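You operate a simulated robot arm through the tools that you are given. There is no shell and no other tool. Be economical: measure what you need, move in short steps, check, and stop when the job is done.

You are at the controls of a simulated robot arm. One attempt, no reset.

JOB
Stand each shaper in the boot that wants its size and press the boot rack's timer button once.
Fine: go by WANT on the boots' tickets and DRY on the shapers'; one boot needs none; wait till it shows DAMP 0.

The check looks at the end state, three seconds after you hand in, the way a careful person would. Anything else that was tipped, shoved, dropped, spilled or broken makes it a failure.

ROBOT AND FRAMES
A 6-joint arm with a two-finger parallel gripper, fixed in place. Base frame: the origin is at the foot of the arm, x ahead of it, y to its left, z up. Lengths are in mm, angles in degrees, forces in N, time in s.
With the tool pointing down near the work surface it reaches from about 180 to 760 mm from the base axis. Its first joint turns from -166.0 to 166.0 degrees. Payload 3.91 kg.
The TCP is the grasp point between the finger pads, 30 mm short of the fingertips. In the tool frame z runs along the fingers and y along their closing line. Largest opening 110 mm; finger width 20, thickness 10; the body of the gripper, 48 by 112 mm, starts 55 mm behind the TCP.
Orientation is told as [roll, pitch, yaw] about the base's x, y, z axes, in that order, counted from this pose: with the fingers straight down and closing along the base's y, the tool's x points along the base's -x, its y along +y and its z along -z.

CONTROLS
- The arm moves only by the tool jog_arm. Its argument "rows" is a list of rows, each an object of numbers (a shift or turn left out is 0, a gripper value left out holds the last): "dx", "dy", "dz": the shift along the tool's x, y, z in units of 500 mm (1.0 is 500 mm); "ax", "ay", "az": the turn, a rotation vector about the tool's x, y, z in units of 60 degrees (1.0 is 60 degrees); "jaw": the opening, from 0 (shut) to 1 (fully open). In form: [{"dx": .., "dy": .., "dz": .., "ax": .., "ay": .., "az": .., "jaw": ..}, ...]. A call has 1 to 10 rows; each row is the pose to reach, as a shift and turn from the pose commanded when the call began, along the tool's axes at that moment. A call with a number of a shift or a turn outside -1 to 1 is refused whole. Each row takes 0.2 s and may step no farther than 50 mm and 8.6 degrees from the row before; otherwise, or with a gripper value out of range, the whole call is refused. A pose out of reach is approached as far as the arm can. The call stops where the force on the tool passes 40 N (or 10 N more than at its start, if that is more) or the arm is blocked; 0.2 s more then pass. The fingers move at their own pace (about 45 mm/s each) and stop on an object; they squeeze with about 39 N. The grip force told is the motor's: it shows also when the fingers shut on nothing. Time passes only in rows, and 0.2 s behind the last, so rows that repeat a pose let the fingers close. It gives the time, the measured TCP pose, the force on the tool (base axes), the opening and the grip force at its end, in the units of the frame above (readings bear some noise), and new pictures: "show" is both (left out), scene, wrist or none.
- Cameras (640 x 400 px; columns grow to the right, rows downward): "scene" is fixed at [49.7, -500.6, 1407.3]; the picture's right is [-0.23, -0.97, 0.00], its down [-0.91, 0.21, -0.36] and it looks along [0.35, -0.08, -0.93] (base axes); focal length 214 px, centre (320, 200). "wrist" rides on the gripper at [71, 22, -107] in the tool frame; the picture's right is [-0.29, 0.96, 0.00], its down [-0.76, -0.23, -0.61] and it looks along [-0.58, -0.18, 0.79] (tool axes); focal length 243 px, centre (320, 200). There is no depth. A picture from a camera that has moved, and an enlarged one, comes with that camera's place and axes in the base frame and with its lens.
- move_column(by): slides the trunk up (or, below 0, down) by that many mm; the arm rides with it, the base frame stays. It gives what a move gives, with no picture.
- zoom(camera, box): a new picture of the part [left, top, right, bottom] of that camera's present view, enlarged. The clock stands still meanwhile.
- hand_in(): hands the job in; it is judged then, once.

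Work in short steps. Places have to be worked out from the pictures, the camera data and where the tool is seen: move nearer, look again, correct. Check each grasp and each placing, and mend what went wrong. You have 120 turns and 170 pictures in all, those below and enlarged ones among them. Open the gripper and draw the arm clear of the work before you hand the job in, unless the task says otherwise; then end with one line.

The tools are called after "Emit:" as name(argument=value, ...) on one line, values as JSON. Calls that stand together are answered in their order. jog_arm: Moves the arm, as the interface text tells. Its arguments: {"type":"object","properties":{"rows":{"type":"array"},"show":{"type":"string","enum":["both","scene","wrist","none"]}},"required":["rows"]} The other tools are called the same way: move_column (by) slides the trunk up or down; zoom (camera, box) takes an enlarged picture of a part of a camera's view; hand_in () hands the job in.

At the start:

```text
t: 0.0
tool_pos: [149.3, -334.4, 1187.4]
orientation: [0.0, 0.1, 0.1]
contact_force: [-0.4, 0.2, -0.2]
width: 109.9
gripper_force: 0.0
trunk travel left (down, up): [-525.0, 65.0]
```

scene: 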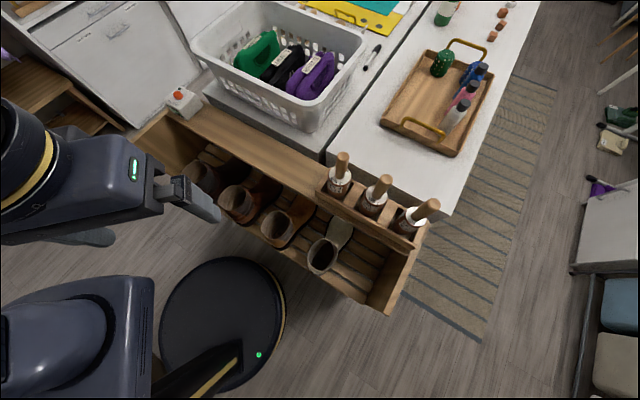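
wrist: 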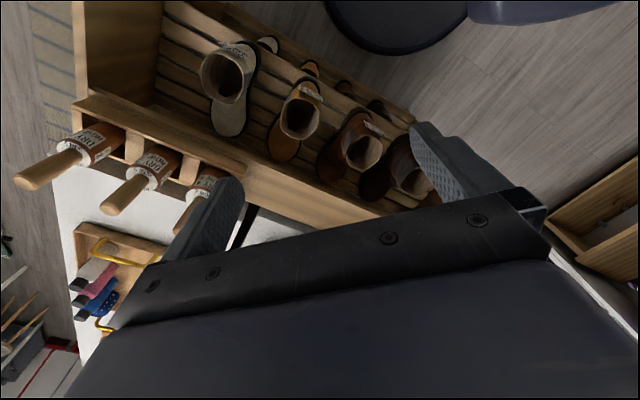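

The scene shows a rack with four boots, three shapers in a holder, and a timer box with a red button. I zoom in to read the tickets.

Emit:
zoom(camera="scene", box=[300, 140, 460, 240])

Emit:
zoom(camera="scene", box=[180, 150, 380, 280])

Emit:
zoom(camera="scene", box=[140, 70, 236, 130])

Emit:
zoom(camera="wrist", box=[180, 20, 440, 200])

Emit:
zoom(camera="wrist", box=[10, 100, 250, 250])

```text
4.00 times, centred on (380, 190) of scene
camera zoom: at [49.7, -500.6, 1407.3], right [-0.23, -0.97, 0.0], down [-0.91, 0.21, -0.36], along [0.35, -0.08, -0.93], focal length 858 px, centre (80, 240)
```

zoom: 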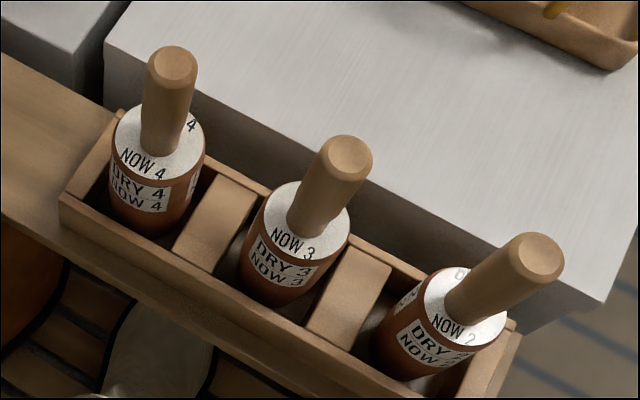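

```text
3.08 times, centred on (280, 215) of scene
camera zoom: at [49.7, -500.6, 1407.3], right [-0.23, -0.97, 0.0], down [-0.91, 0.21, -0.36], along [0.35, -0.08, -0.93], focal length 660 px, centre (443, 154)
```

zoom: 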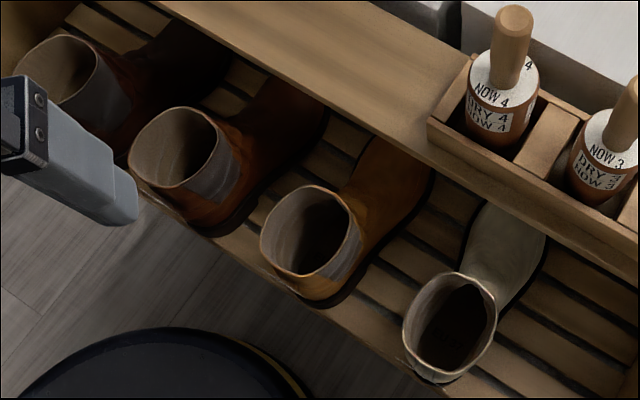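

```text
6.67 times, centred on (188, 100) of scene
camera zoom: at [49.7, -500.6, 1407.3], right [-0.23, -0.97, 0.0], down [-0.91, 0.21, -0.36], along [0.35, -0.08, -0.93], focal length 1430 px, centre (1200, 867)
```

zoom: 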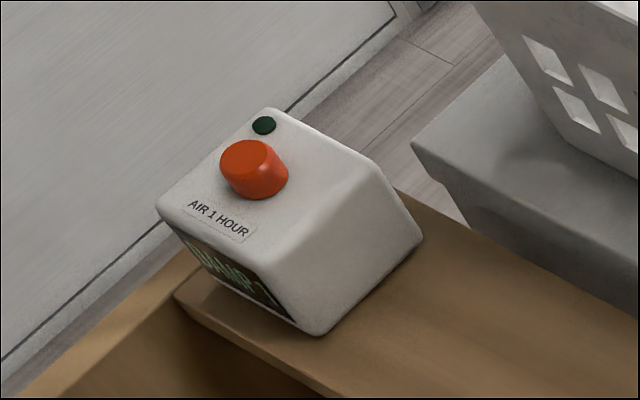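

```text
2.22 times, centred on (310, 110) of wrist
camera zoom: at [79.2, -313.3, 1296.4], right [0.29, 0.96, 0.0], down [0.76, -0.23, 0.61], along [0.58, -0.18, -0.79], focal length 539 px, centre (342, 400)
```

zoom: 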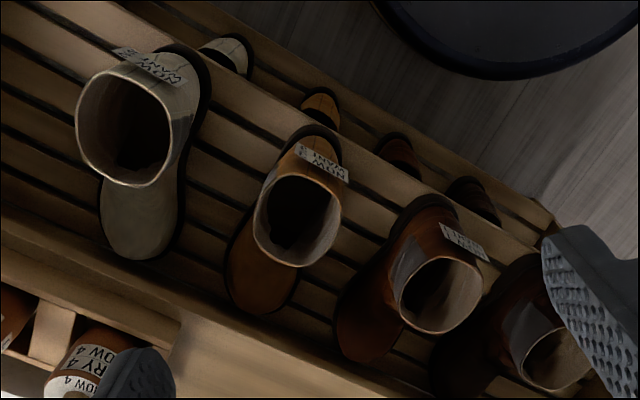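

```text
2.67 times, centred on (130, 175) of wrist
camera zoom: at [79.2, -313.3, 1296.4], right [0.29, 0.96, 0.0], down [0.76, -0.23, 0.61], along [0.58, -0.18, -0.79], focal length 647 px, centre (827, 267)
```

zoom: 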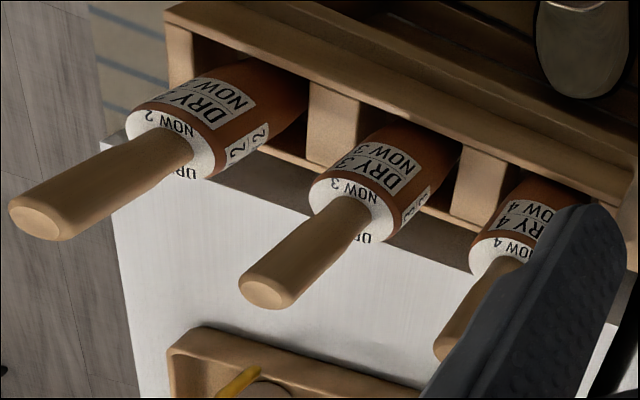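

The tickets on the boots are legible at higher zoom, hopefully. Zooming on each.

Emit:
zoom(camera="wrist", box=[215, 30, 265, 61])

Emit:
zoom(camera="wrist", box=[290, 75, 340, 106])

Emit:
zoom(camera="wrist", box=[350, 105, 400, 136])

```text
12.80 times, centred on (240, 46) of wrist
camera zoom: at [79.2, -313.3, 1296.4], right [0.29, 0.96, 0.0], down [0.76, -0.23, 0.61], along [0.58, -0.18, -0.79], focal length 3106 px, centre (1344, 2178)
```

zoom: 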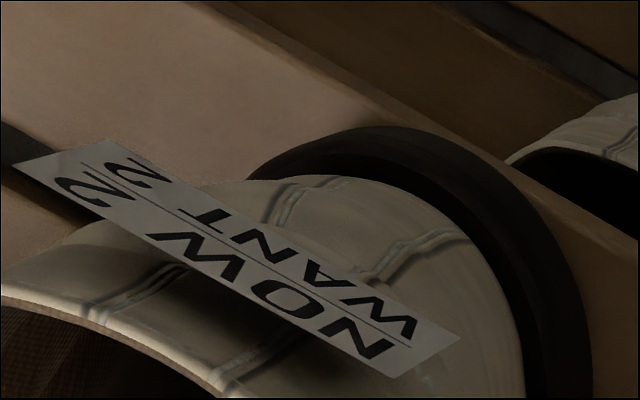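

```text
12.80 times, centred on (315, 90) of wrist
camera zoom: at [79.2, -313.3, 1296.4], right [0.29, 0.96, 0.0], down [0.76, -0.23, 0.61], along [0.58, -0.18, -0.79], focal length 3106 px, centre (384, 1602)
```

zoom: 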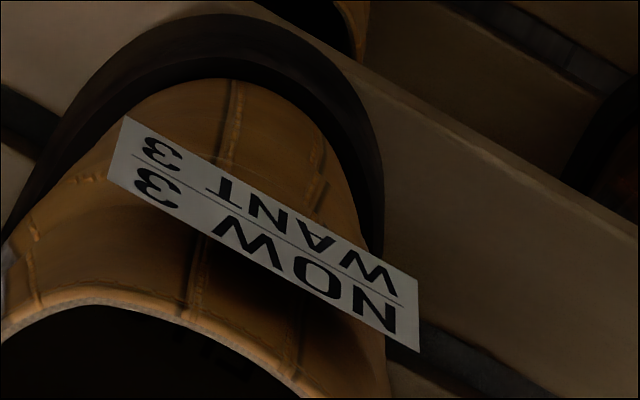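

```text
12.80 times, centred on (375, 120) of wrist
camera zoom: at [79.2, -313.3, 1296.4], right [0.29, 0.96, 0.0], down [0.76, -0.23, 0.61], along [0.58, -0.18, -0.79], focal length 3106 px, centre (-384, 1218)
```

zoom: 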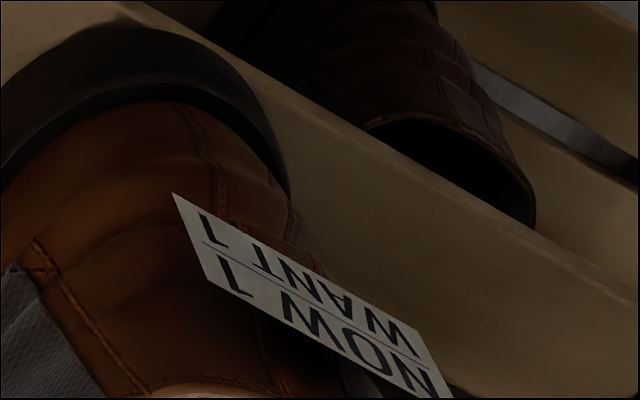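

Boots so far want 2, 3, 1; I check the timer's display and the shapers' DRY figures.

Emit:
zoom(camera="scene", box=[164, 100, 196, 120])

Emit:
zoom(camera="scene", box=[390, 200, 438, 230])

Emit:
zoom(camera="wrist", box=[60, 120, 124, 160])

Emit:
zoom(camera="wrist", box=[180, 160, 244, 200])

```text
16.00 times, centred on (180, 110) of scene
camera zoom: at [49.7, -500.6, 1407.3], right [-0.23, -0.97, 0.0], down [-0.91, 0.21, -0.36], along [0.35, -0.08, -0.93], focal length 3432 px, centre (2560, 1640)
```

zoom: 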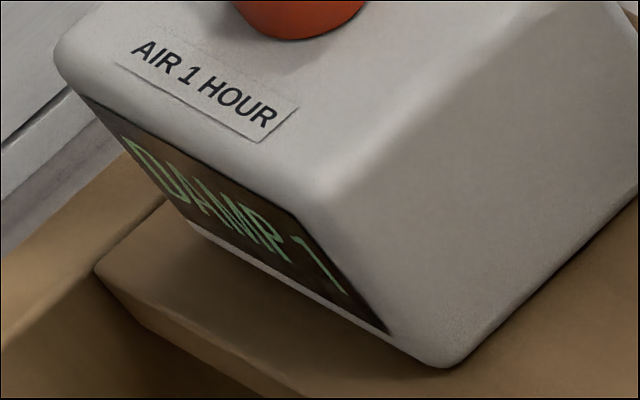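

```text
13.33 times, centred on (414, 215) of scene
camera zoom: at [49.7, -500.6, 1407.3], right [-0.23, -0.97, 0.0], down [-0.91, 0.21, -0.36], along [0.35, -0.08, -0.93], focal length 2860 px, centre (-933, 0)
```

zoom: 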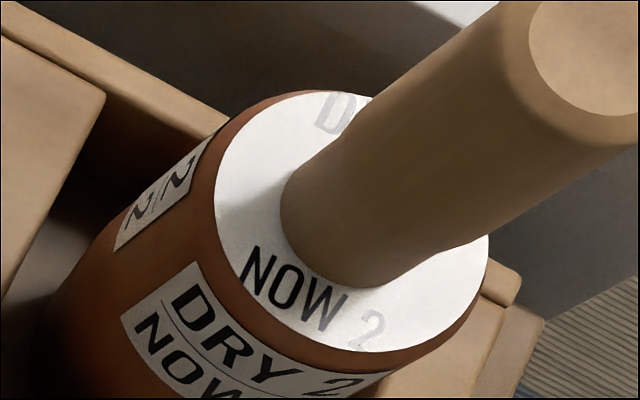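

```text
10.00 times, centred on (92, 140) of wrist
camera zoom: at [79.2, -313.3, 1296.4], right [0.29, 0.96, 0.0], down [0.76, -0.23, 0.61], along [0.58, -0.18, -0.79], focal length 2426 px, centre (2600, 800)
```

zoom: 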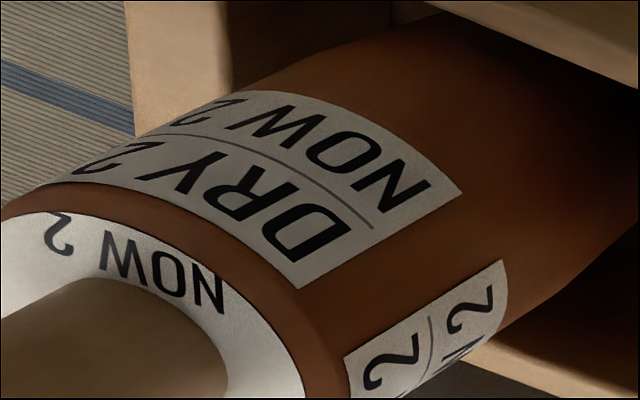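

```text
10.00 times, centred on (212, 180) of wrist
camera zoom: at [79.2, -313.3, 1296.4], right [0.29, 0.96, 0.0], down [0.76, -0.23, 0.61], along [0.58, -0.18, -0.79], focal length 2426 px, centre (1400, 400)
```

zoom: 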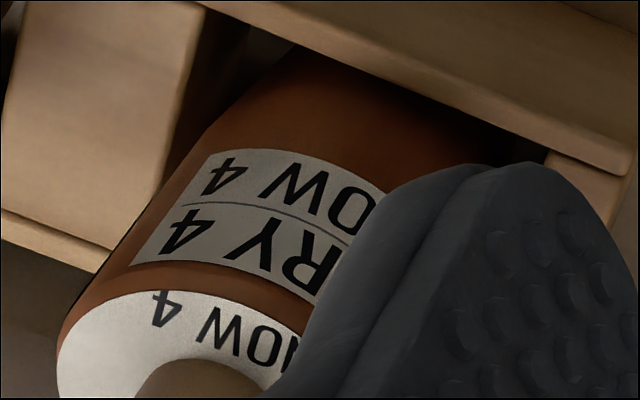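

Boots A (grey) wants 2, B (amber) 3, C (brown) 1; I need boot D's ticket. I move above that area to look.

Emit:
jog_arm(rows=[{"dx": -0.072, "dy": 0.042}, {"dx": -0.144, "dy": 0.084}, {"dx": -0.216, "dy": 0.126}, {"dx": -0.288, "dy": 0.168}, {"dx": -0.36, "dy": 0.208}, {"dx": -0.36, "dy": 0.208}])

```text
t: 1.4
tool_pos: [331.2, -231.0, 1188.5]
orientation: [0.1, 0.0, 0.0]
contact_force: [-0.5, 0.3, -0.2]
width: 109.9
gripper_force: 0.0
trunk travel left (down, up): [-525.0, 65.0]
camera wrist: at [259.1, -209.5, 1297.3], right [0.29, 0.96, 0.0], down [0.76, -0.23, 0.61], along [0.58, -0.18, -0.79], focal length 243 px, centre (320, 200)
```

scene: 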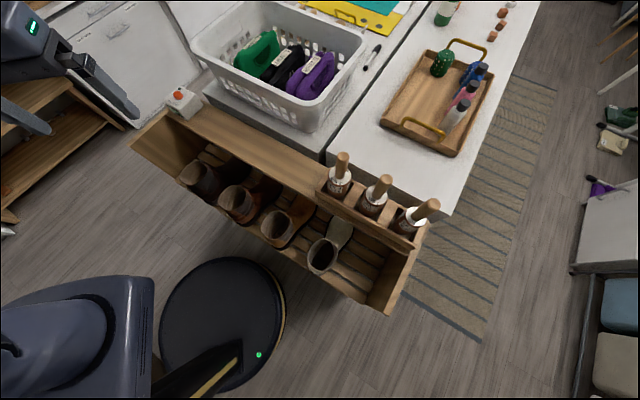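
wrist: 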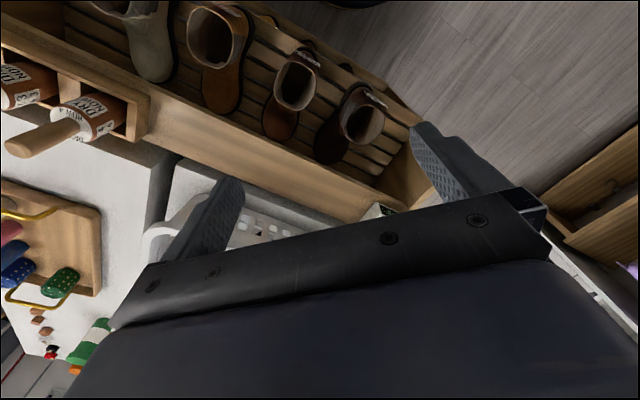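

Emit:
zoom(camera="wrist", box=[350, 78, 398, 108])

Emit:
zoom(camera="wrist", box=[240, 20, 416, 130])

Emit:
zoom(camera="scene", box=[164, 130, 356, 280])

```text
13.33 times, centred on (374, 93) of wrist
camera zoom: at [259.1, -209.5, 1297.3], right [0.29, 0.96, 0.0], down [0.76, -0.23, 0.61], along [0.58, -0.18, -0.79], focal length 3235 px, centre (-400, 1627)
```

zoom: 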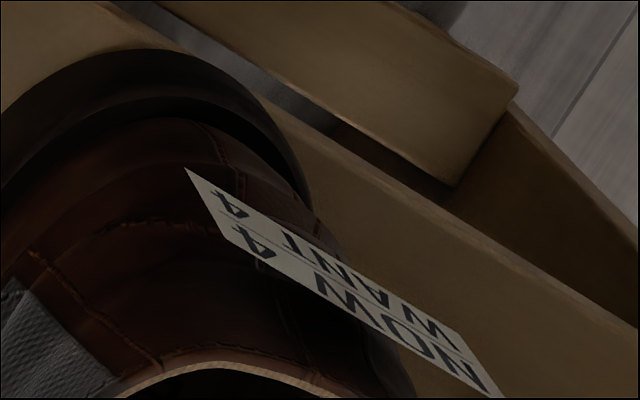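

```text
3.64 times, centred on (328, 75) of wrist
camera zoom: at [259.1, -209.5, 1297.3], right [0.29, 0.96, 0.0], down [0.76, -0.23, 0.61], along [0.58, -0.18, -0.79], focal length 882 px, centre (291, 654)
```

zoom: 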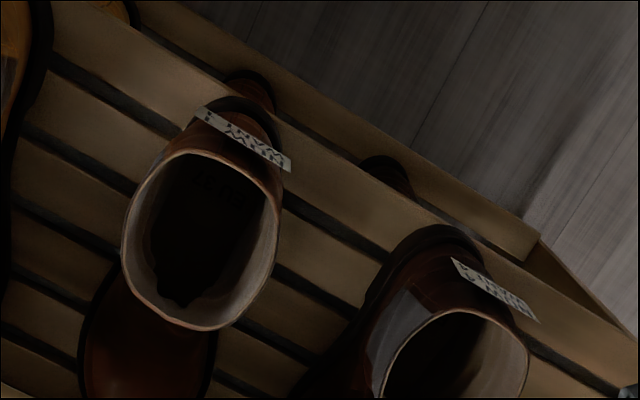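

```text
2.67 times, centred on (260, 205) of scene
camera zoom: at [49.7, -500.6, 1407.3], right [-0.23, -0.97, 0.0], down [-0.91, 0.21, -0.36], along [0.35, -0.08, -0.93], focal length 572 px, centre (480, 187)
```

zoom: 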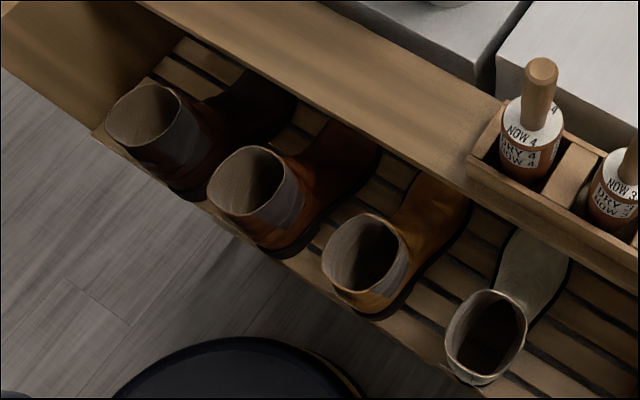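

D wants 4, so 4→D, 3→B, 2→A, C none. I move above shaper 4, estimated at (273,-600), with the opening cut to ~66 mm.

Emit:
jog_arm(rows=[{"dx": 0.0145, "dy": -0.092, "jaw": 0.6}, {"dx": 0.029, "dy": -0.184}, {"dx": 0.0435, "dy": -0.276}, {"dx": 0.058, "dy": -0.368}, {"dx": 0.0725, "dy": -0.46}, {"dx": 0.087, "dy": -0.552}, {"dx": 0.1015, "dy": -0.644}, {"dx": 0.116, "dy": -0.738}, {"dx": 0.116, "dy": -0.738}])

```text
t: 3.4
tool_pos: [268.2, -590.9, 1186.9]
orientation: [0.0, 0.1, 0.0]
contact_force: [-0.4, -0.6, 0.0]
width: 66.0
gripper_force: 0.1
out of reach, approached as far as the arm can: row 8, 9
trunk travel left (down, up): [-525.0, 65.0]
camera wrist: at [196.6, -570.4, 1294.9], right [0.29, 0.96, 0.0], down [0.76, -0.23, 0.61], along [0.58, -0.17, -0.8], focal length 243 px, centre (320, 200)
```

scene: 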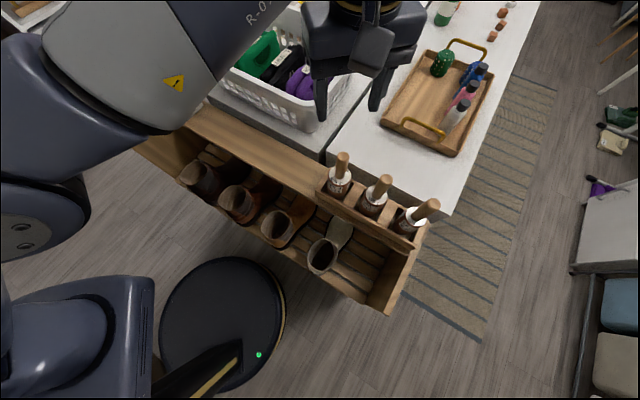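
wrist: 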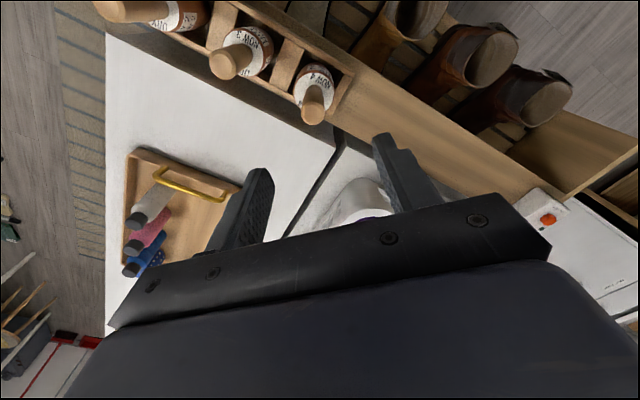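

Reach limit hit at this height (lowering the trunk will help). Shaper 4's handle top re-triangulates to (274,-600,1034). I lower the trunk by 90 mm, leaving the tips above the handle.

Emit:
move_column(by=-90)

Emit:
jog_arm(rows=[{"dx": -0.006, "dy": -0.01}, {"dx": -0.012, "dy": -0.02}, {"dx": -0.012, "dy": -0.02}])

```text
t: 4.7
tool_pos: [268.9, -590.1, 1097.5]
orientation: [0.0, -0.1, 0.0]
contact_force: [-0.8, -0.6, 0.7]
width: 66.1
gripper_force: 0.0
trunk travel left (down, up): [-435.0, 155.0]
```

```text
t: 5.5
tool_pos: [268.7, -590.1, 1096.9]
orientation: [0.1, 0.1, 0.1]
contact_force: [0.0, 0.2, -0.2]
width: 66.1
gripper_force: 0.0
out of reach, approached as far as the arm can: row 1, 2, 3
trunk travel left (down, up): [-435.0, 155.0]
camera wrist: at [198.0, -569.1, 1205.4], right [0.29, 0.96, 0.0], down [0.76, -0.23, 0.61], along [0.58, -0.18, -0.79], focal length 243 px, centre (320, 200)
```

scene: 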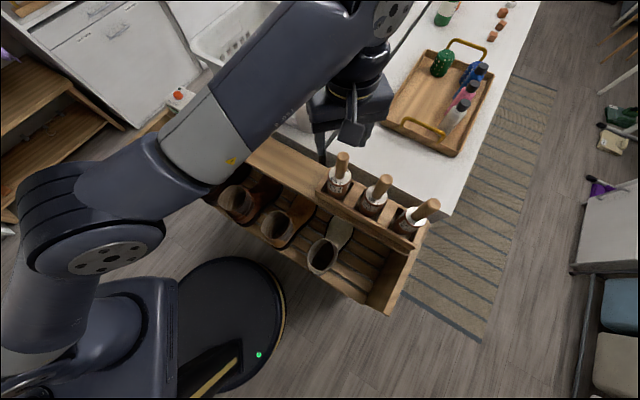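
wrist: 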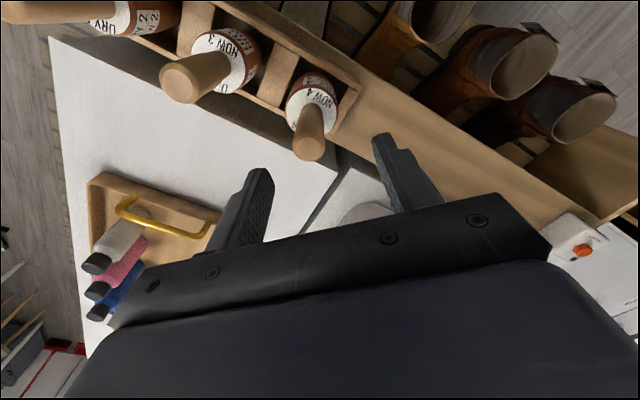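

Reach is relative to the trunk: a higher trunk with a lower arm reaches farther. I raise the trunk fully, then bring the arm down to TCP z≈1075.

Emit:
move_column(by=155)

Emit:
jog_arm(rows=[{"dz": 0.09}, {"dz": 0.18}, {"dz": 0.27}, {"dz": 0.35, "dx": -0.005, "dy": -0.01}, {"dz": 0.35, "dx": -0.011, "dy": -0.02}, {"dz": 0.35, "dx": -0.011, "dy": -0.02}])

```text
t: 7.2
tool_pos: [269.9, -590.5, 1252.0]
orientation: [0.0, 0.1, 0.0]
contact_force: [-0.2, -1.1, 0.5]
width: 65.9
gripper_force: 0.0
trunk travel left (down, up): [-590.0, 0.0]
```

```text
t: 8.6
tool_pos: [273.8, -599.9, 1076.9]
orientation: [0.0, 0.0, 0.0]
contact_force: [-0.9, -0.3, 0.2]
width: 65.9
gripper_force: 0.1
trunk travel left (down, up): [-590.0, 0.0]
camera wrist: at [203.5, -577.9, 1185.0], right [0.29, 0.96, 0.0], down [0.76, -0.23, 0.61], along [0.58, -0.18, -0.79], focal length 243 px, centre (320, 200)
```

scene: 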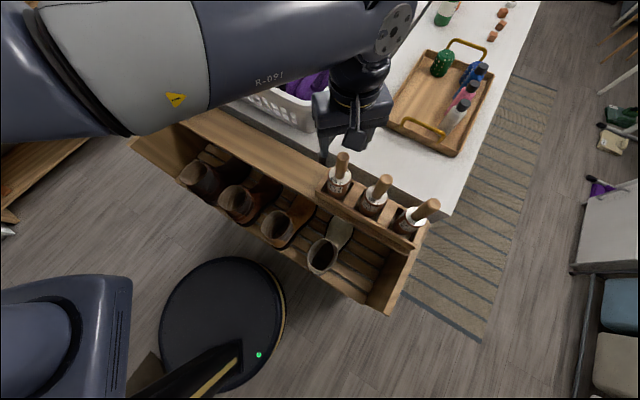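
wrist: 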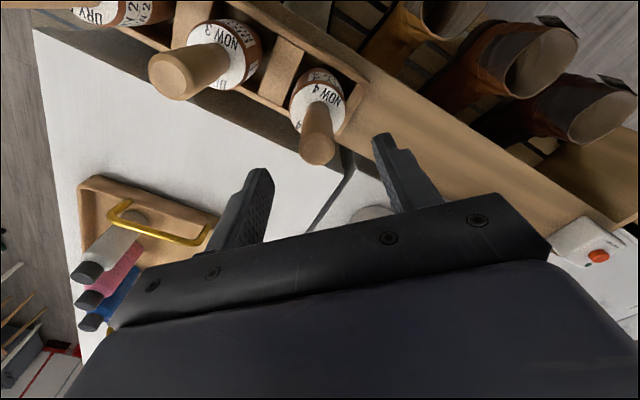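

Handle top is at (273,-601), tool at (274,-600). Descend to TCP z≈1000 (disc at ~947) and close.

Emit:
jog_arm(rows=[{"dz": 0.08, "dy": -0.002, "dx": 0.001}, {"dz": 0.154, "dy": -0.002, "dx": 0.001}, {"dz": 0.154, "dy": -0.002, "dx": 0.001, "jaw": 0.0}, {"dz": 0.154, "dy": -0.002, "dx": 0.001}, {"dz": 0.154, "dy": -0.002, "dx": 0.001}, {"dz": 0.154, "dy": -0.002, "dx": 0.001}])

```text
t: 10.0
tool_pos: [274.2, -602.2, 999.1]
orientation: [0.0, 0.1, 0.0]
contact_force: [-0.2, -0.4, 0.0]
width: 25.2
gripper_force: 39.3
trunk travel left (down, up): [-590.0, 0.0]
camera wrist: at [202.7, -581.2, 1108.5], right [0.29, 0.96, 0.0], down [0.76, -0.23, 0.61], along [0.58, -0.18, -0.79], focal length 243 px, centre (320, 200)
```

scene: 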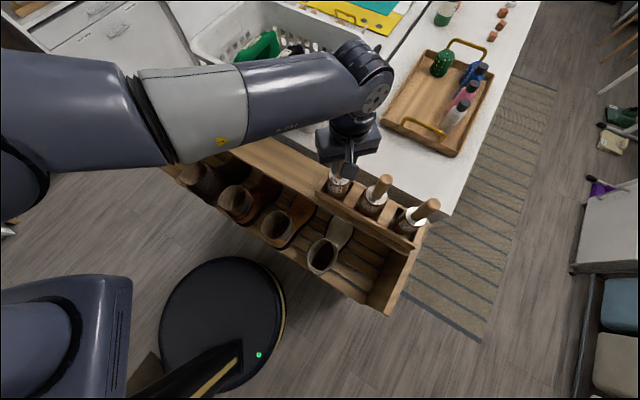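
wrist: 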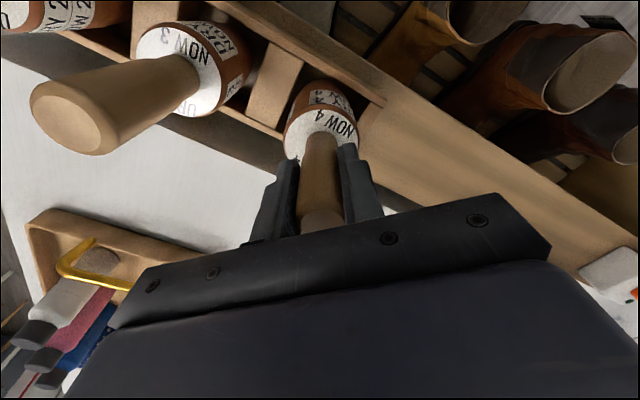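

Handle is gripped (25 mm). Lift 150 mm straight up.

Emit:
jog_arm(rows=[{"dz": -0.03}, {"dz": -0.1}, {"dz": -0.18}, {"dz": -0.26}, {"dz": -0.3}, {"dz": -0.3}])

```text
t: 11.4
tool_pos: [275.4, -601.7, 1149.3]
orientation: [0.1, 0.1, 0.0]
contact_force: [0.7, -0.5, -1.8]
width: 24.9
gripper_force: 38.8
trunk travel left (down, up): [-590.0, 0.0]
camera wrist: at [203.9, -579.6, 1257.7], right [0.29, 0.96, 0.0], down [0.76, -0.23, 0.61], along [0.58, -0.18, -0.79], focal length 243 px, centre (320, 200)
```

scene: 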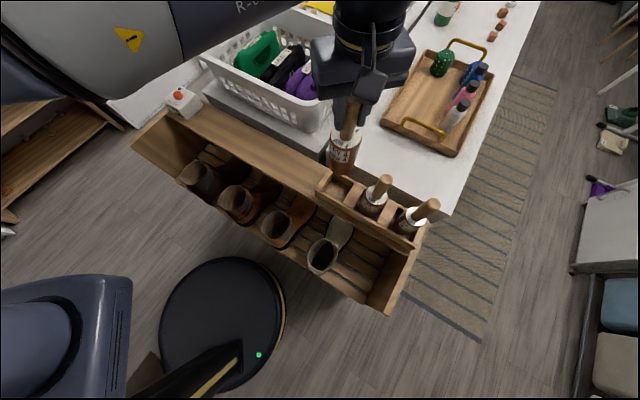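
wrist: 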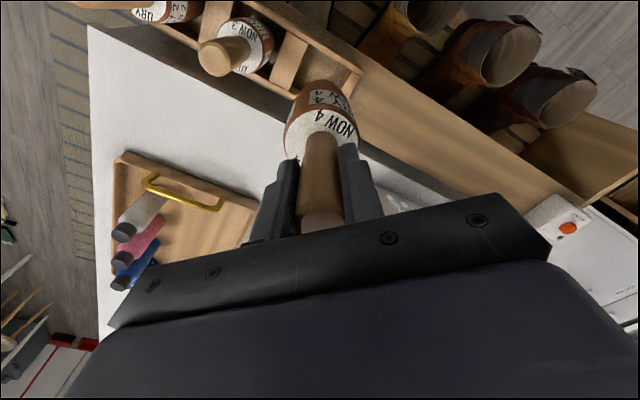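

Lifted clear. I zoom to measure the body length.

Emit:
zoom(camera="scene", box=[300, 90, 396, 190])

```text
4.00 times, centred on (348, 140) of scene
camera zoom: at [49.7, -500.6, 1407.3], right [-0.23, -0.97, 0.0], down [-0.91, 0.21, -0.36], along [0.35, -0.08, -0.93], focal length 858 px, centre (208, 440)
```

zoom: 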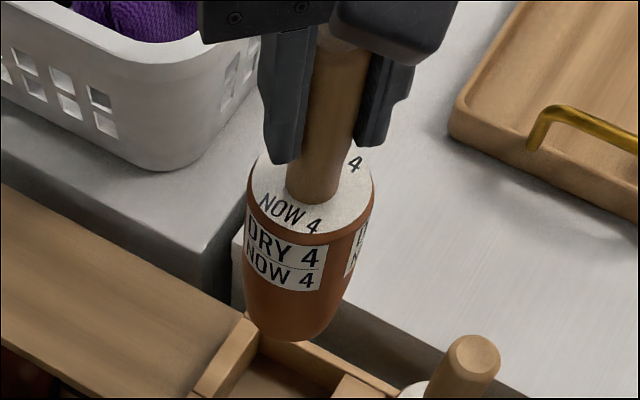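

Bottom of the shaper is ≈172 mm below TCP. I zoom on boot D in both views to pin down its opening.

Emit:
zoom(camera="scene", box=[168, 150, 232, 190])

Emit:
zoom(camera="wrist", box=[508, 60, 604, 120])

```text
10.00 times, centred on (200, 170) of scene
camera zoom: at [49.7, -500.6, 1407.3], right [-0.23, -0.97, 0.0], down [-0.91, 0.21, -0.36], along [0.35, -0.08, -0.93], focal length 2145 px, centre (1520, 500)
```

zoom: 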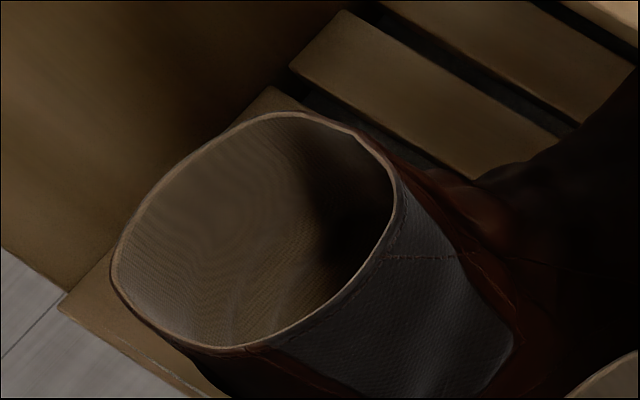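

```text
6.67 times, centred on (556, 90) of wrist
camera zoom: at [203.9, -579.6, 1257.7], right [0.29, 0.96, 0.0], down [0.76, -0.23, 0.61], along [0.58, -0.18, -0.79], focal length 1618 px, centre (-1253, 933)
```

zoom: 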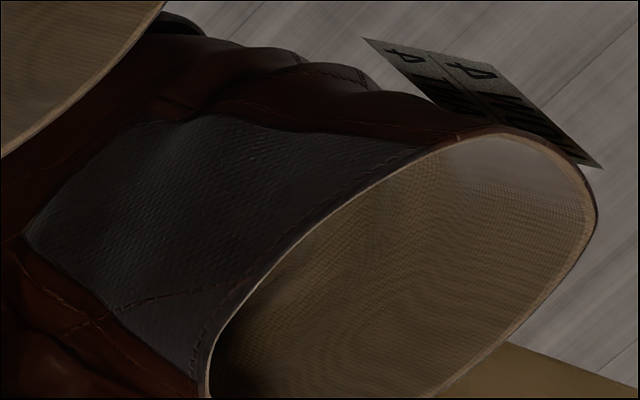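

Estimates for D's rim scatter between (459,-185) and (470,-175). I carry the shaper to a standoff near D to look again.

Emit:
jog_arm(rows=[{"dx": -0.036, "dy": 0.078}, {"dx": -0.072, "dy": 0.156}, {"dx": -0.109, "dy": 0.234}, {"dx": -0.145, "dy": 0.312}, {"dx": -0.181, "dy": 0.39}, {"dx": -0.218, "dy": 0.468}, {"dx": -0.254, "dy": 0.546}, {"dx": -0.29, "dy": 0.624}, {"dx": -0.29, "dy": 0.624}])

```text
t: 13.4
tool_pos: [418.8, -287.0, 1149.2]
orientation: [0.0, 0.2, 0.0]
contact_force: [-0.8, 0.3, -0.9]
width: 24.6
gripper_force: 39.1
trunk travel left (down, up): [-590.0, 0.0]
camera wrist: at [347.5, -264.9, 1259.0], right [0.29, 0.96, 0.0], down [0.76, -0.23, 0.61], along [0.58, -0.18, -0.79], focal length 243 px, centre (320, 200)
```

scene: 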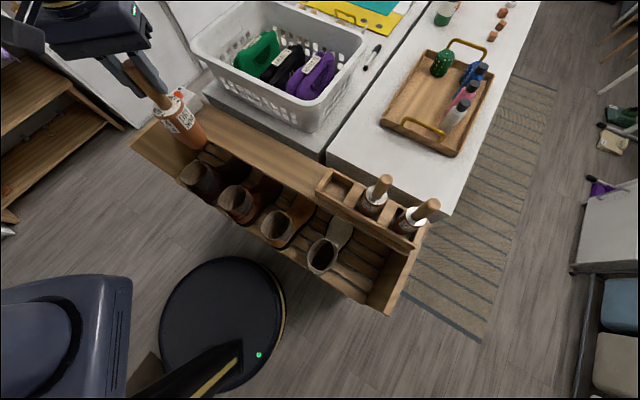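
wrist: 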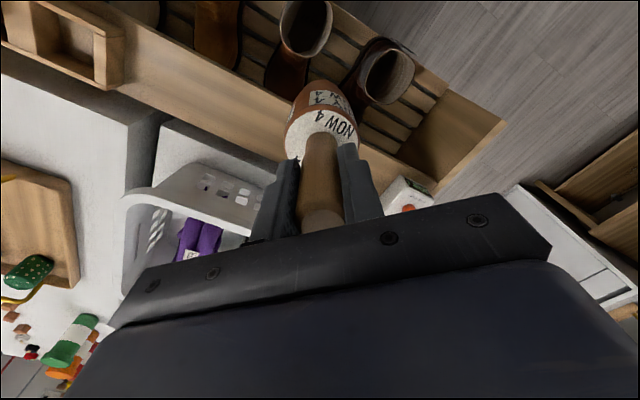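

Emit:
zoom(camera="wrist", box=[340, 30, 436, 120])

```text
4.44 times, centred on (388, 75) of wrist
camera zoom: at [347.5, -264.9, 1259.0], right [0.29, 0.96, 0.0], down [0.76, -0.23, 0.61], along [0.58, -0.18, -0.79], focal length 1078 px, centre (18, 756)
```

zoom: 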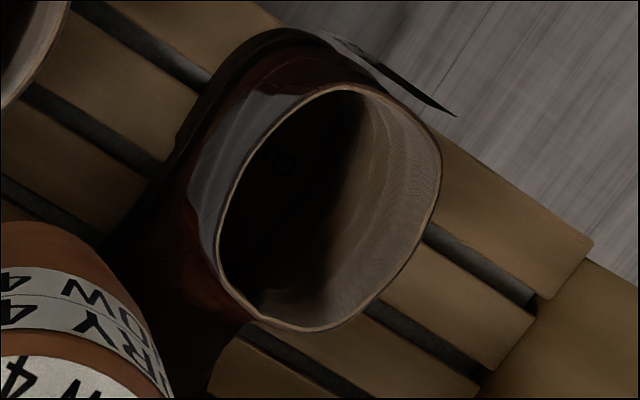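

D's rim centre triangulates to ≈(467.5,-175.5,789), opening ~90 mm. I move above it and lower to just above the rim.

Emit:
jog_arm(rows=[{"dx": -0.033, "dy": 0.075}, {"dx": -0.066, "dy": 0.15}, {"dx": -0.098, "dy": 0.224}, {"dx": -0.098, "dy": 0.224, "dz": 0.08}, {"dx": -0.098, "dy": 0.224, "dz": 0.16}, {"dx": -0.098, "dy": 0.224, "dz": 0.24}, {"dx": -0.098, "dy": 0.224, "dz": 0.3}, {"dx": -0.098, "dy": 0.224, "dz": 0.3}])

```text
t: 15.2
tool_pos: [465.4, -178.4, 998.1]
orientation: [0.0, 0.0, 0.0]
contact_force: [-1.1, 0.7, -1.1]
width: 24.6
gripper_force: 38.7
trunk travel left (down, up): [-590.0, 0.0]
camera wrist: at [395.3, -156.0, 1105.0], right [0.29, 0.96, 0.0], down [0.76, -0.23, 0.61], along [0.58, -0.18, -0.79], focal length 243 px, centre (320, 200)
```

scene: 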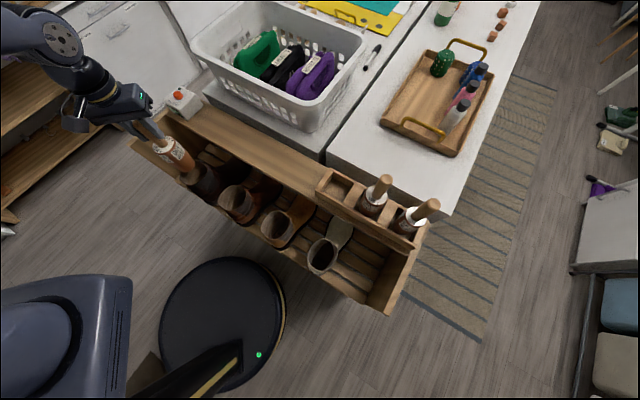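
wrist: 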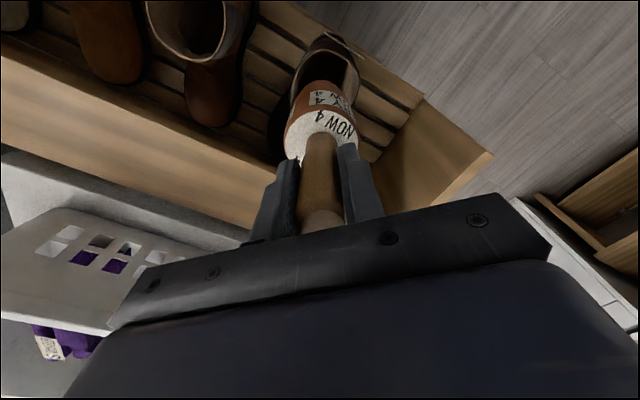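

Emit:
zoom(camera="wrist", box=[260, 20, 388, 180])

Emit:
zoom(camera="scene", box=[148, 120, 244, 220])

```text
2.50 times, centred on (324, 100) of wrist
camera zoom: at [395.3, -156.0, 1105.0], right [0.29, 0.96, 0.0], down [0.76, -0.23, 0.61], along [0.58, -0.18, -0.79], focal length 606 px, centre (310, 450)
```

zoom: 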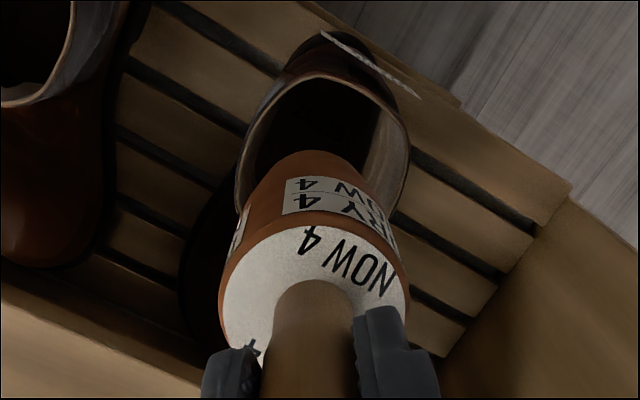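

```text
4.00 times, centred on (196, 170) of scene
camera zoom: at [49.7, -500.6, 1407.3], right [-0.23, -0.97, 0.0], down [-0.91, 0.21, -0.36], along [0.35, -0.08, -0.93], focal length 858 px, centre (816, 320)
```

zoom: 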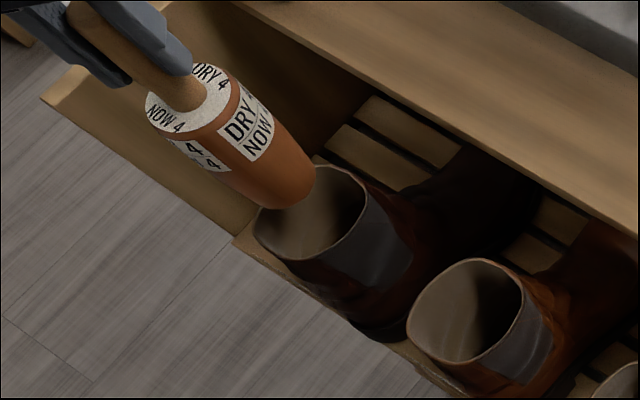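

The shaper's axis points at the rim centre within a few mm. I nudge by (+2,+4) and lower into the boot by 70 mm.

Emit:
jog_arm(rows=[{"dx": -0.004, "dy": 0.008}, {"dx": -0.004, "dy": 0.008, "dz": 0.04}, {"dx": -0.004, "dy": 0.008, "dz": 0.08}, {"dx": -0.004, "dy": 0.008, "dz": 0.12}, {"dx": -0.004, "dy": 0.008, "dz": 0.14}, {"dx": -0.004, "dy": 0.008, "dz": 0.14}])

```text
t: 16.6
tool_pos: [468.7, -173.4, 928.7]
orientation: [0.0, 0.1, 0.0]
contact_force: [0.4, -0.3, -2.4]
width: 24.6
gripper_force: 38.7
trunk travel left (down, up): [-590.0, 0.0]
camera wrist: at [398.3, -151.8, 1036.7], right [0.29, 0.96, 0.0], down [0.76, -0.23, 0.61], along [0.58, -0.18, -0.79], focal length 243 px, centre (320, 200)
```

scene: 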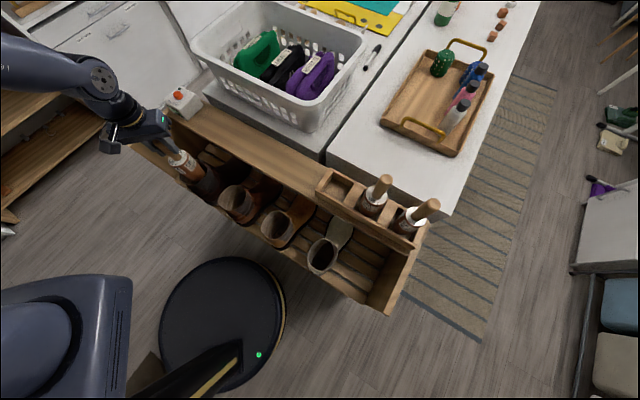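
wrist: 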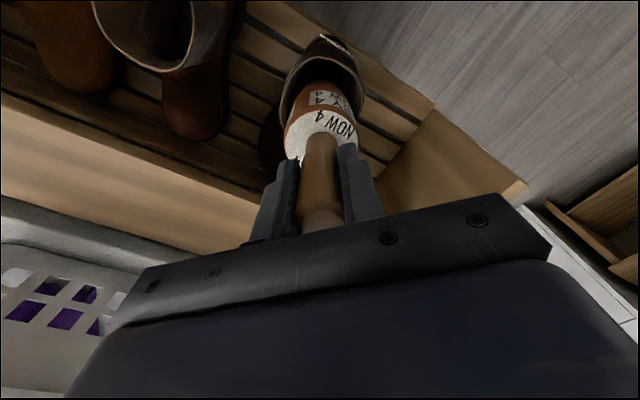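

Inside the shaft with no contact force. I check both views closely before going deeper.

Emit:
zoom(camera="scene", box=[140, 100, 236, 200])

Emit:
zoom(camera="wrist", box=[260, 20, 388, 180])

```text
4.00 times, centred on (188, 150) of scene
camera zoom: at [49.7, -500.6, 1407.3], right [-0.23, -0.97, 0.0], down [-0.91, 0.21, -0.36], along [0.35, -0.08, -0.93], focal length 858 px, centre (848, 400)
```

zoom: 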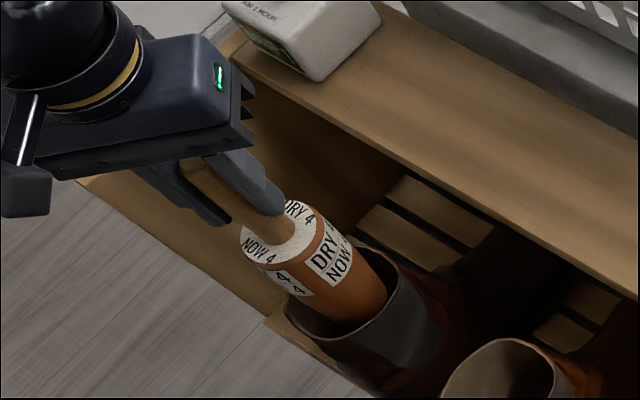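

```text
2.50 times, centred on (324, 100) of wrist
camera zoom: at [398.3, -151.8, 1036.7], right [0.29, 0.96, 0.0], down [0.76, -0.23, 0.61], along [0.58, -0.18, -0.79], focal length 606 px, centre (310, 450)
```

zoom: 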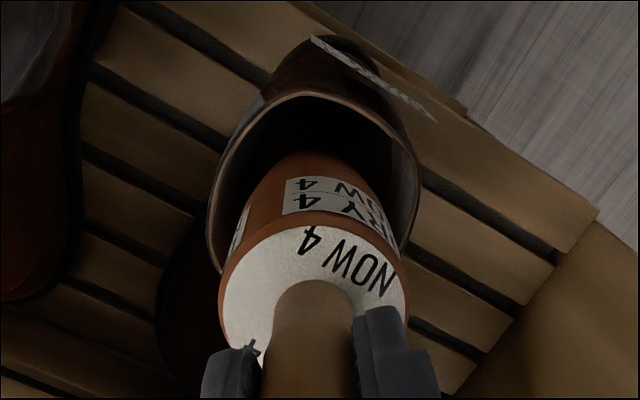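

Slightly toward the toe side; I nudge 4 mm heelward and lower slowly until it touches down.

Emit:
jog_arm(rows=[{"dx": 0.006, "dy": 0.006}, {"dx": 0.006, "dy": 0.006, "dz": 0.02}, {"dx": 0.006, "dy": 0.006, "dz": 0.04}, {"dx": 0.006, "dy": 0.006, "dz": 0.06}, {"dx": 0.006, "dy": 0.006, "dz": 0.08}, {"dx": 0.006, "dy": 0.006, "dz": 0.1}])

```text
t: 18.0
tool_pos: [466.9, -169.3, 879.9]
orientation: [0.0, 0.1, 0.0]
contact_force: [-0.3, -1.1, -1.9]
width: 24.8
gripper_force: 39.1
trunk travel left (down, up): [-590.0, 0.0]
camera wrist: at [395.8, -148.0, 987.8], right [0.29, 0.96, 0.0], down [0.76, -0.23, 0.61], along [0.58, -0.18, -0.79], focal length 243 px, centre (320, 200)
```

scene: 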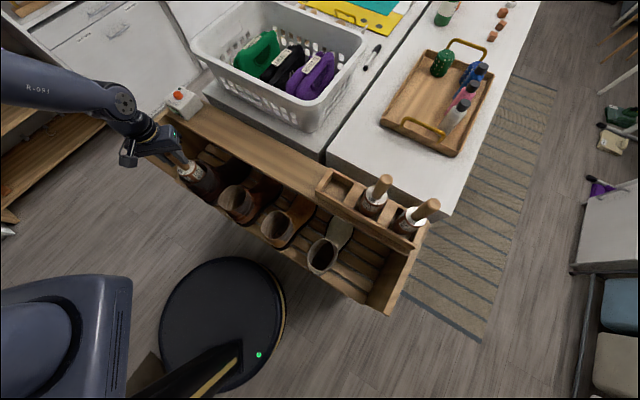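
wrist: 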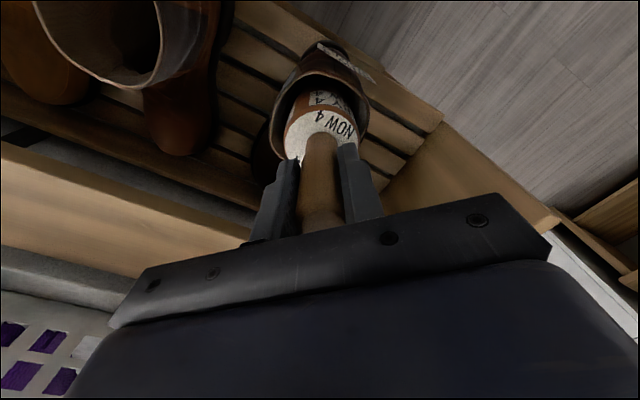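

Emit:
zoom(camera="scene", box=[130, 100, 226, 200])

Emit:
zoom(camera="wrist", box=[260, 20, 388, 180])

```text
4.00 times, centred on (178, 150) of scene
camera zoom: at [49.7, -500.6, 1407.3], right [-0.23, -0.97, 0.0], down [-0.91, 0.21, -0.36], along [0.35, -0.08, -0.93], focal length 858 px, centre (888, 400)
```

zoom: 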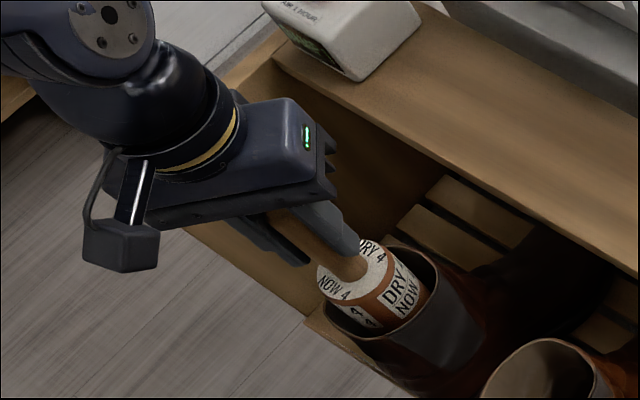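

```text
2.50 times, centred on (324, 100) of wrist
camera zoom: at [395.8, -148.0, 987.8], right [0.29, 0.96, 0.0], down [0.76, -0.23, 0.61], along [0.58, -0.18, -0.79], focal length 606 px, centre (310, 450)
```

zoom: 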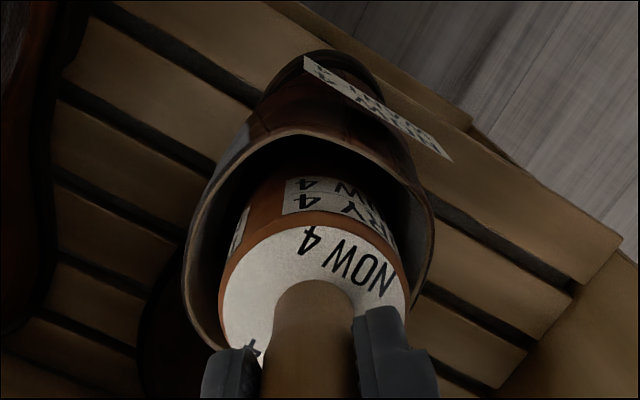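

Fit is clear. Continue lowering in 8 mm steps until contact.

Emit:
jog_arm(rows=[{"dz": 0.016}, {"dz": 0.032}, {"dz": 0.048}, {"dz": 0.064}, {"dz": 0.08}, {"dz": 0.096}], show="wrist")

```text
t: 19.4
tool_pos: [466.7, -170.3, 839.4]
orientation: [-0.1, -0.3, 0.1]
contact_force: [-5.2, 1.5, 23.5]
width: 24.9
gripper_force: 39.2
trunk travel left (down, up): [-590.0, 0.0]
stopped in row 6: the force on the tool passed its limit (the readings are from after the stop); the commanded pose is now the measured one
camera wrist: at [396.2, -148.9, 947.3], right [0.29, 0.96, 0.0], down [0.76, -0.23, 0.61], along [0.59, -0.18, -0.79], focal length 243 px, centre (320, 200)
```

wrist: 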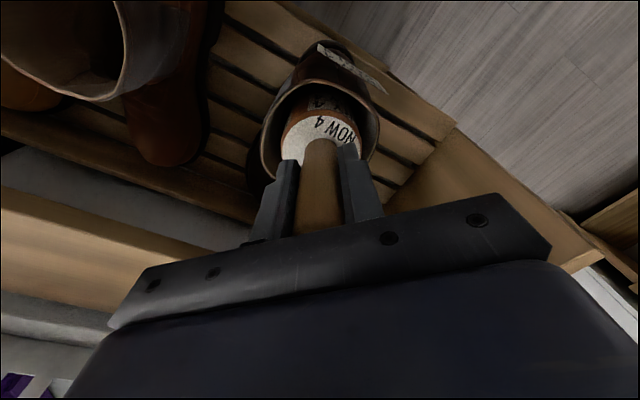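

Contact at TCP z 839, disc about level with the rim. Check the scene before releasing.

Emit:
zoom(camera="scene", box=[130, 100, 226, 200])

Emit:
zoom(camera="wrist", box=[250, 30, 390, 190])

```text
4.00 times, centred on (178, 150) of scene
camera zoom: at [49.7, -500.6, 1407.3], right [-0.23, -0.97, 0.0], down [-0.91, 0.21, -0.36], along [0.35, -0.08, -0.93], focal length 858 px, centre (888, 400)
```

zoom: 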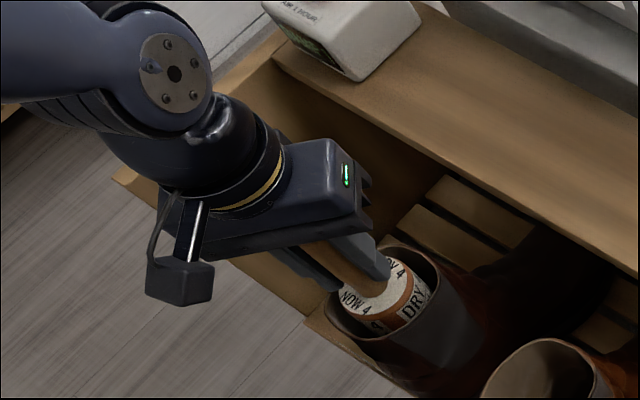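

```text
2.50 times, centred on (320, 110) of wrist
camera zoom: at [396.2, -148.9, 947.3], right [0.29, 0.96, 0.0], down [0.76, -0.23, 0.61], along [0.59, -0.18, -0.79], focal length 606 px, centre (320, 425)
```

zoom: 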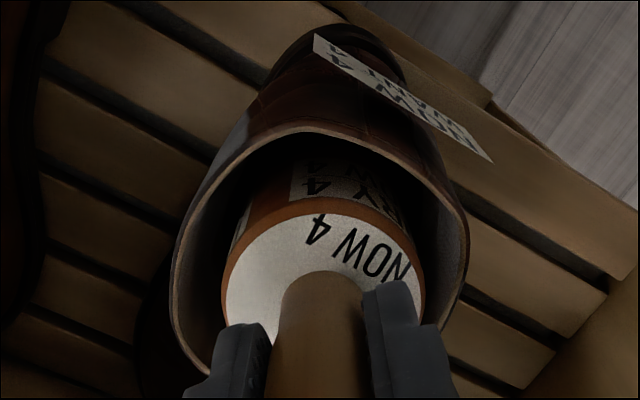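

It stands near the insole with margin around. I release gently, opening to ~50 mm.

Emit:
jog_arm(rows=[{"dz": -0.002}, {"dz": -0.002, "jaw": 0.45}, {"dz": -0.002, "jaw": 0.45}, {"dz": -0.002}, {"dz": -0.002}])

Emit:
zoom(camera="wrist", box=[250, 30, 390, 190])

```text
t: 20.6
tool_pos: [469.5, -170.5, 838.8]
orientation: [0.0, -0.1, -0.1]
contact_force: [1.1, 0.5, -1.0]
width: 49.6
gripper_force: 0.1
trunk travel left (down, up): [-590.0, 0.0]
camera wrist: at [397.4, -149.2, 946.5], right [0.29, 0.96, 0.0], down [0.76, -0.23, 0.61], along [0.58, -0.18, -0.79], focal length 243 px, centre (320, 200)
```

scene: 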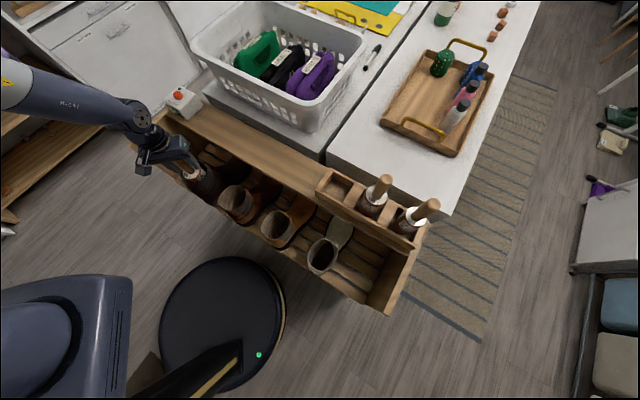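
wrist: 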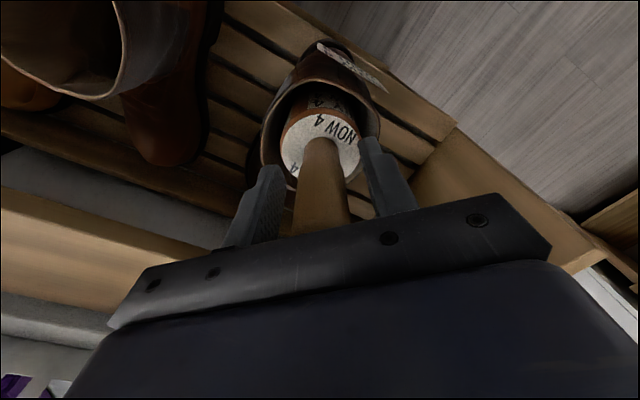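

```text
2.50 times, centred on (320, 110) of wrist
camera zoom: at [397.4, -149.2, 946.5], right [0.29, 0.96, 0.0], down [0.76, -0.23, 0.61], along [0.58, -0.18, -0.79], focal length 606 px, centre (320, 425)
```

zoom: 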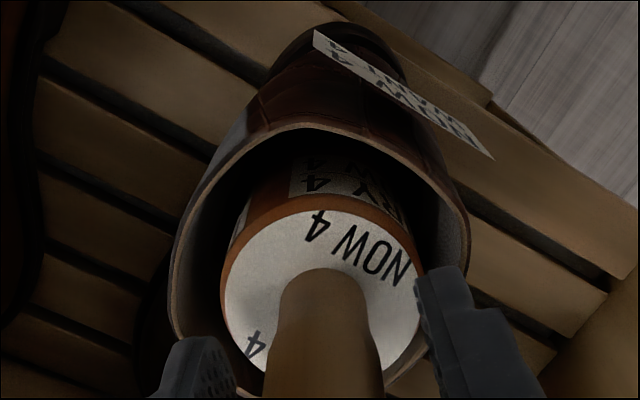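

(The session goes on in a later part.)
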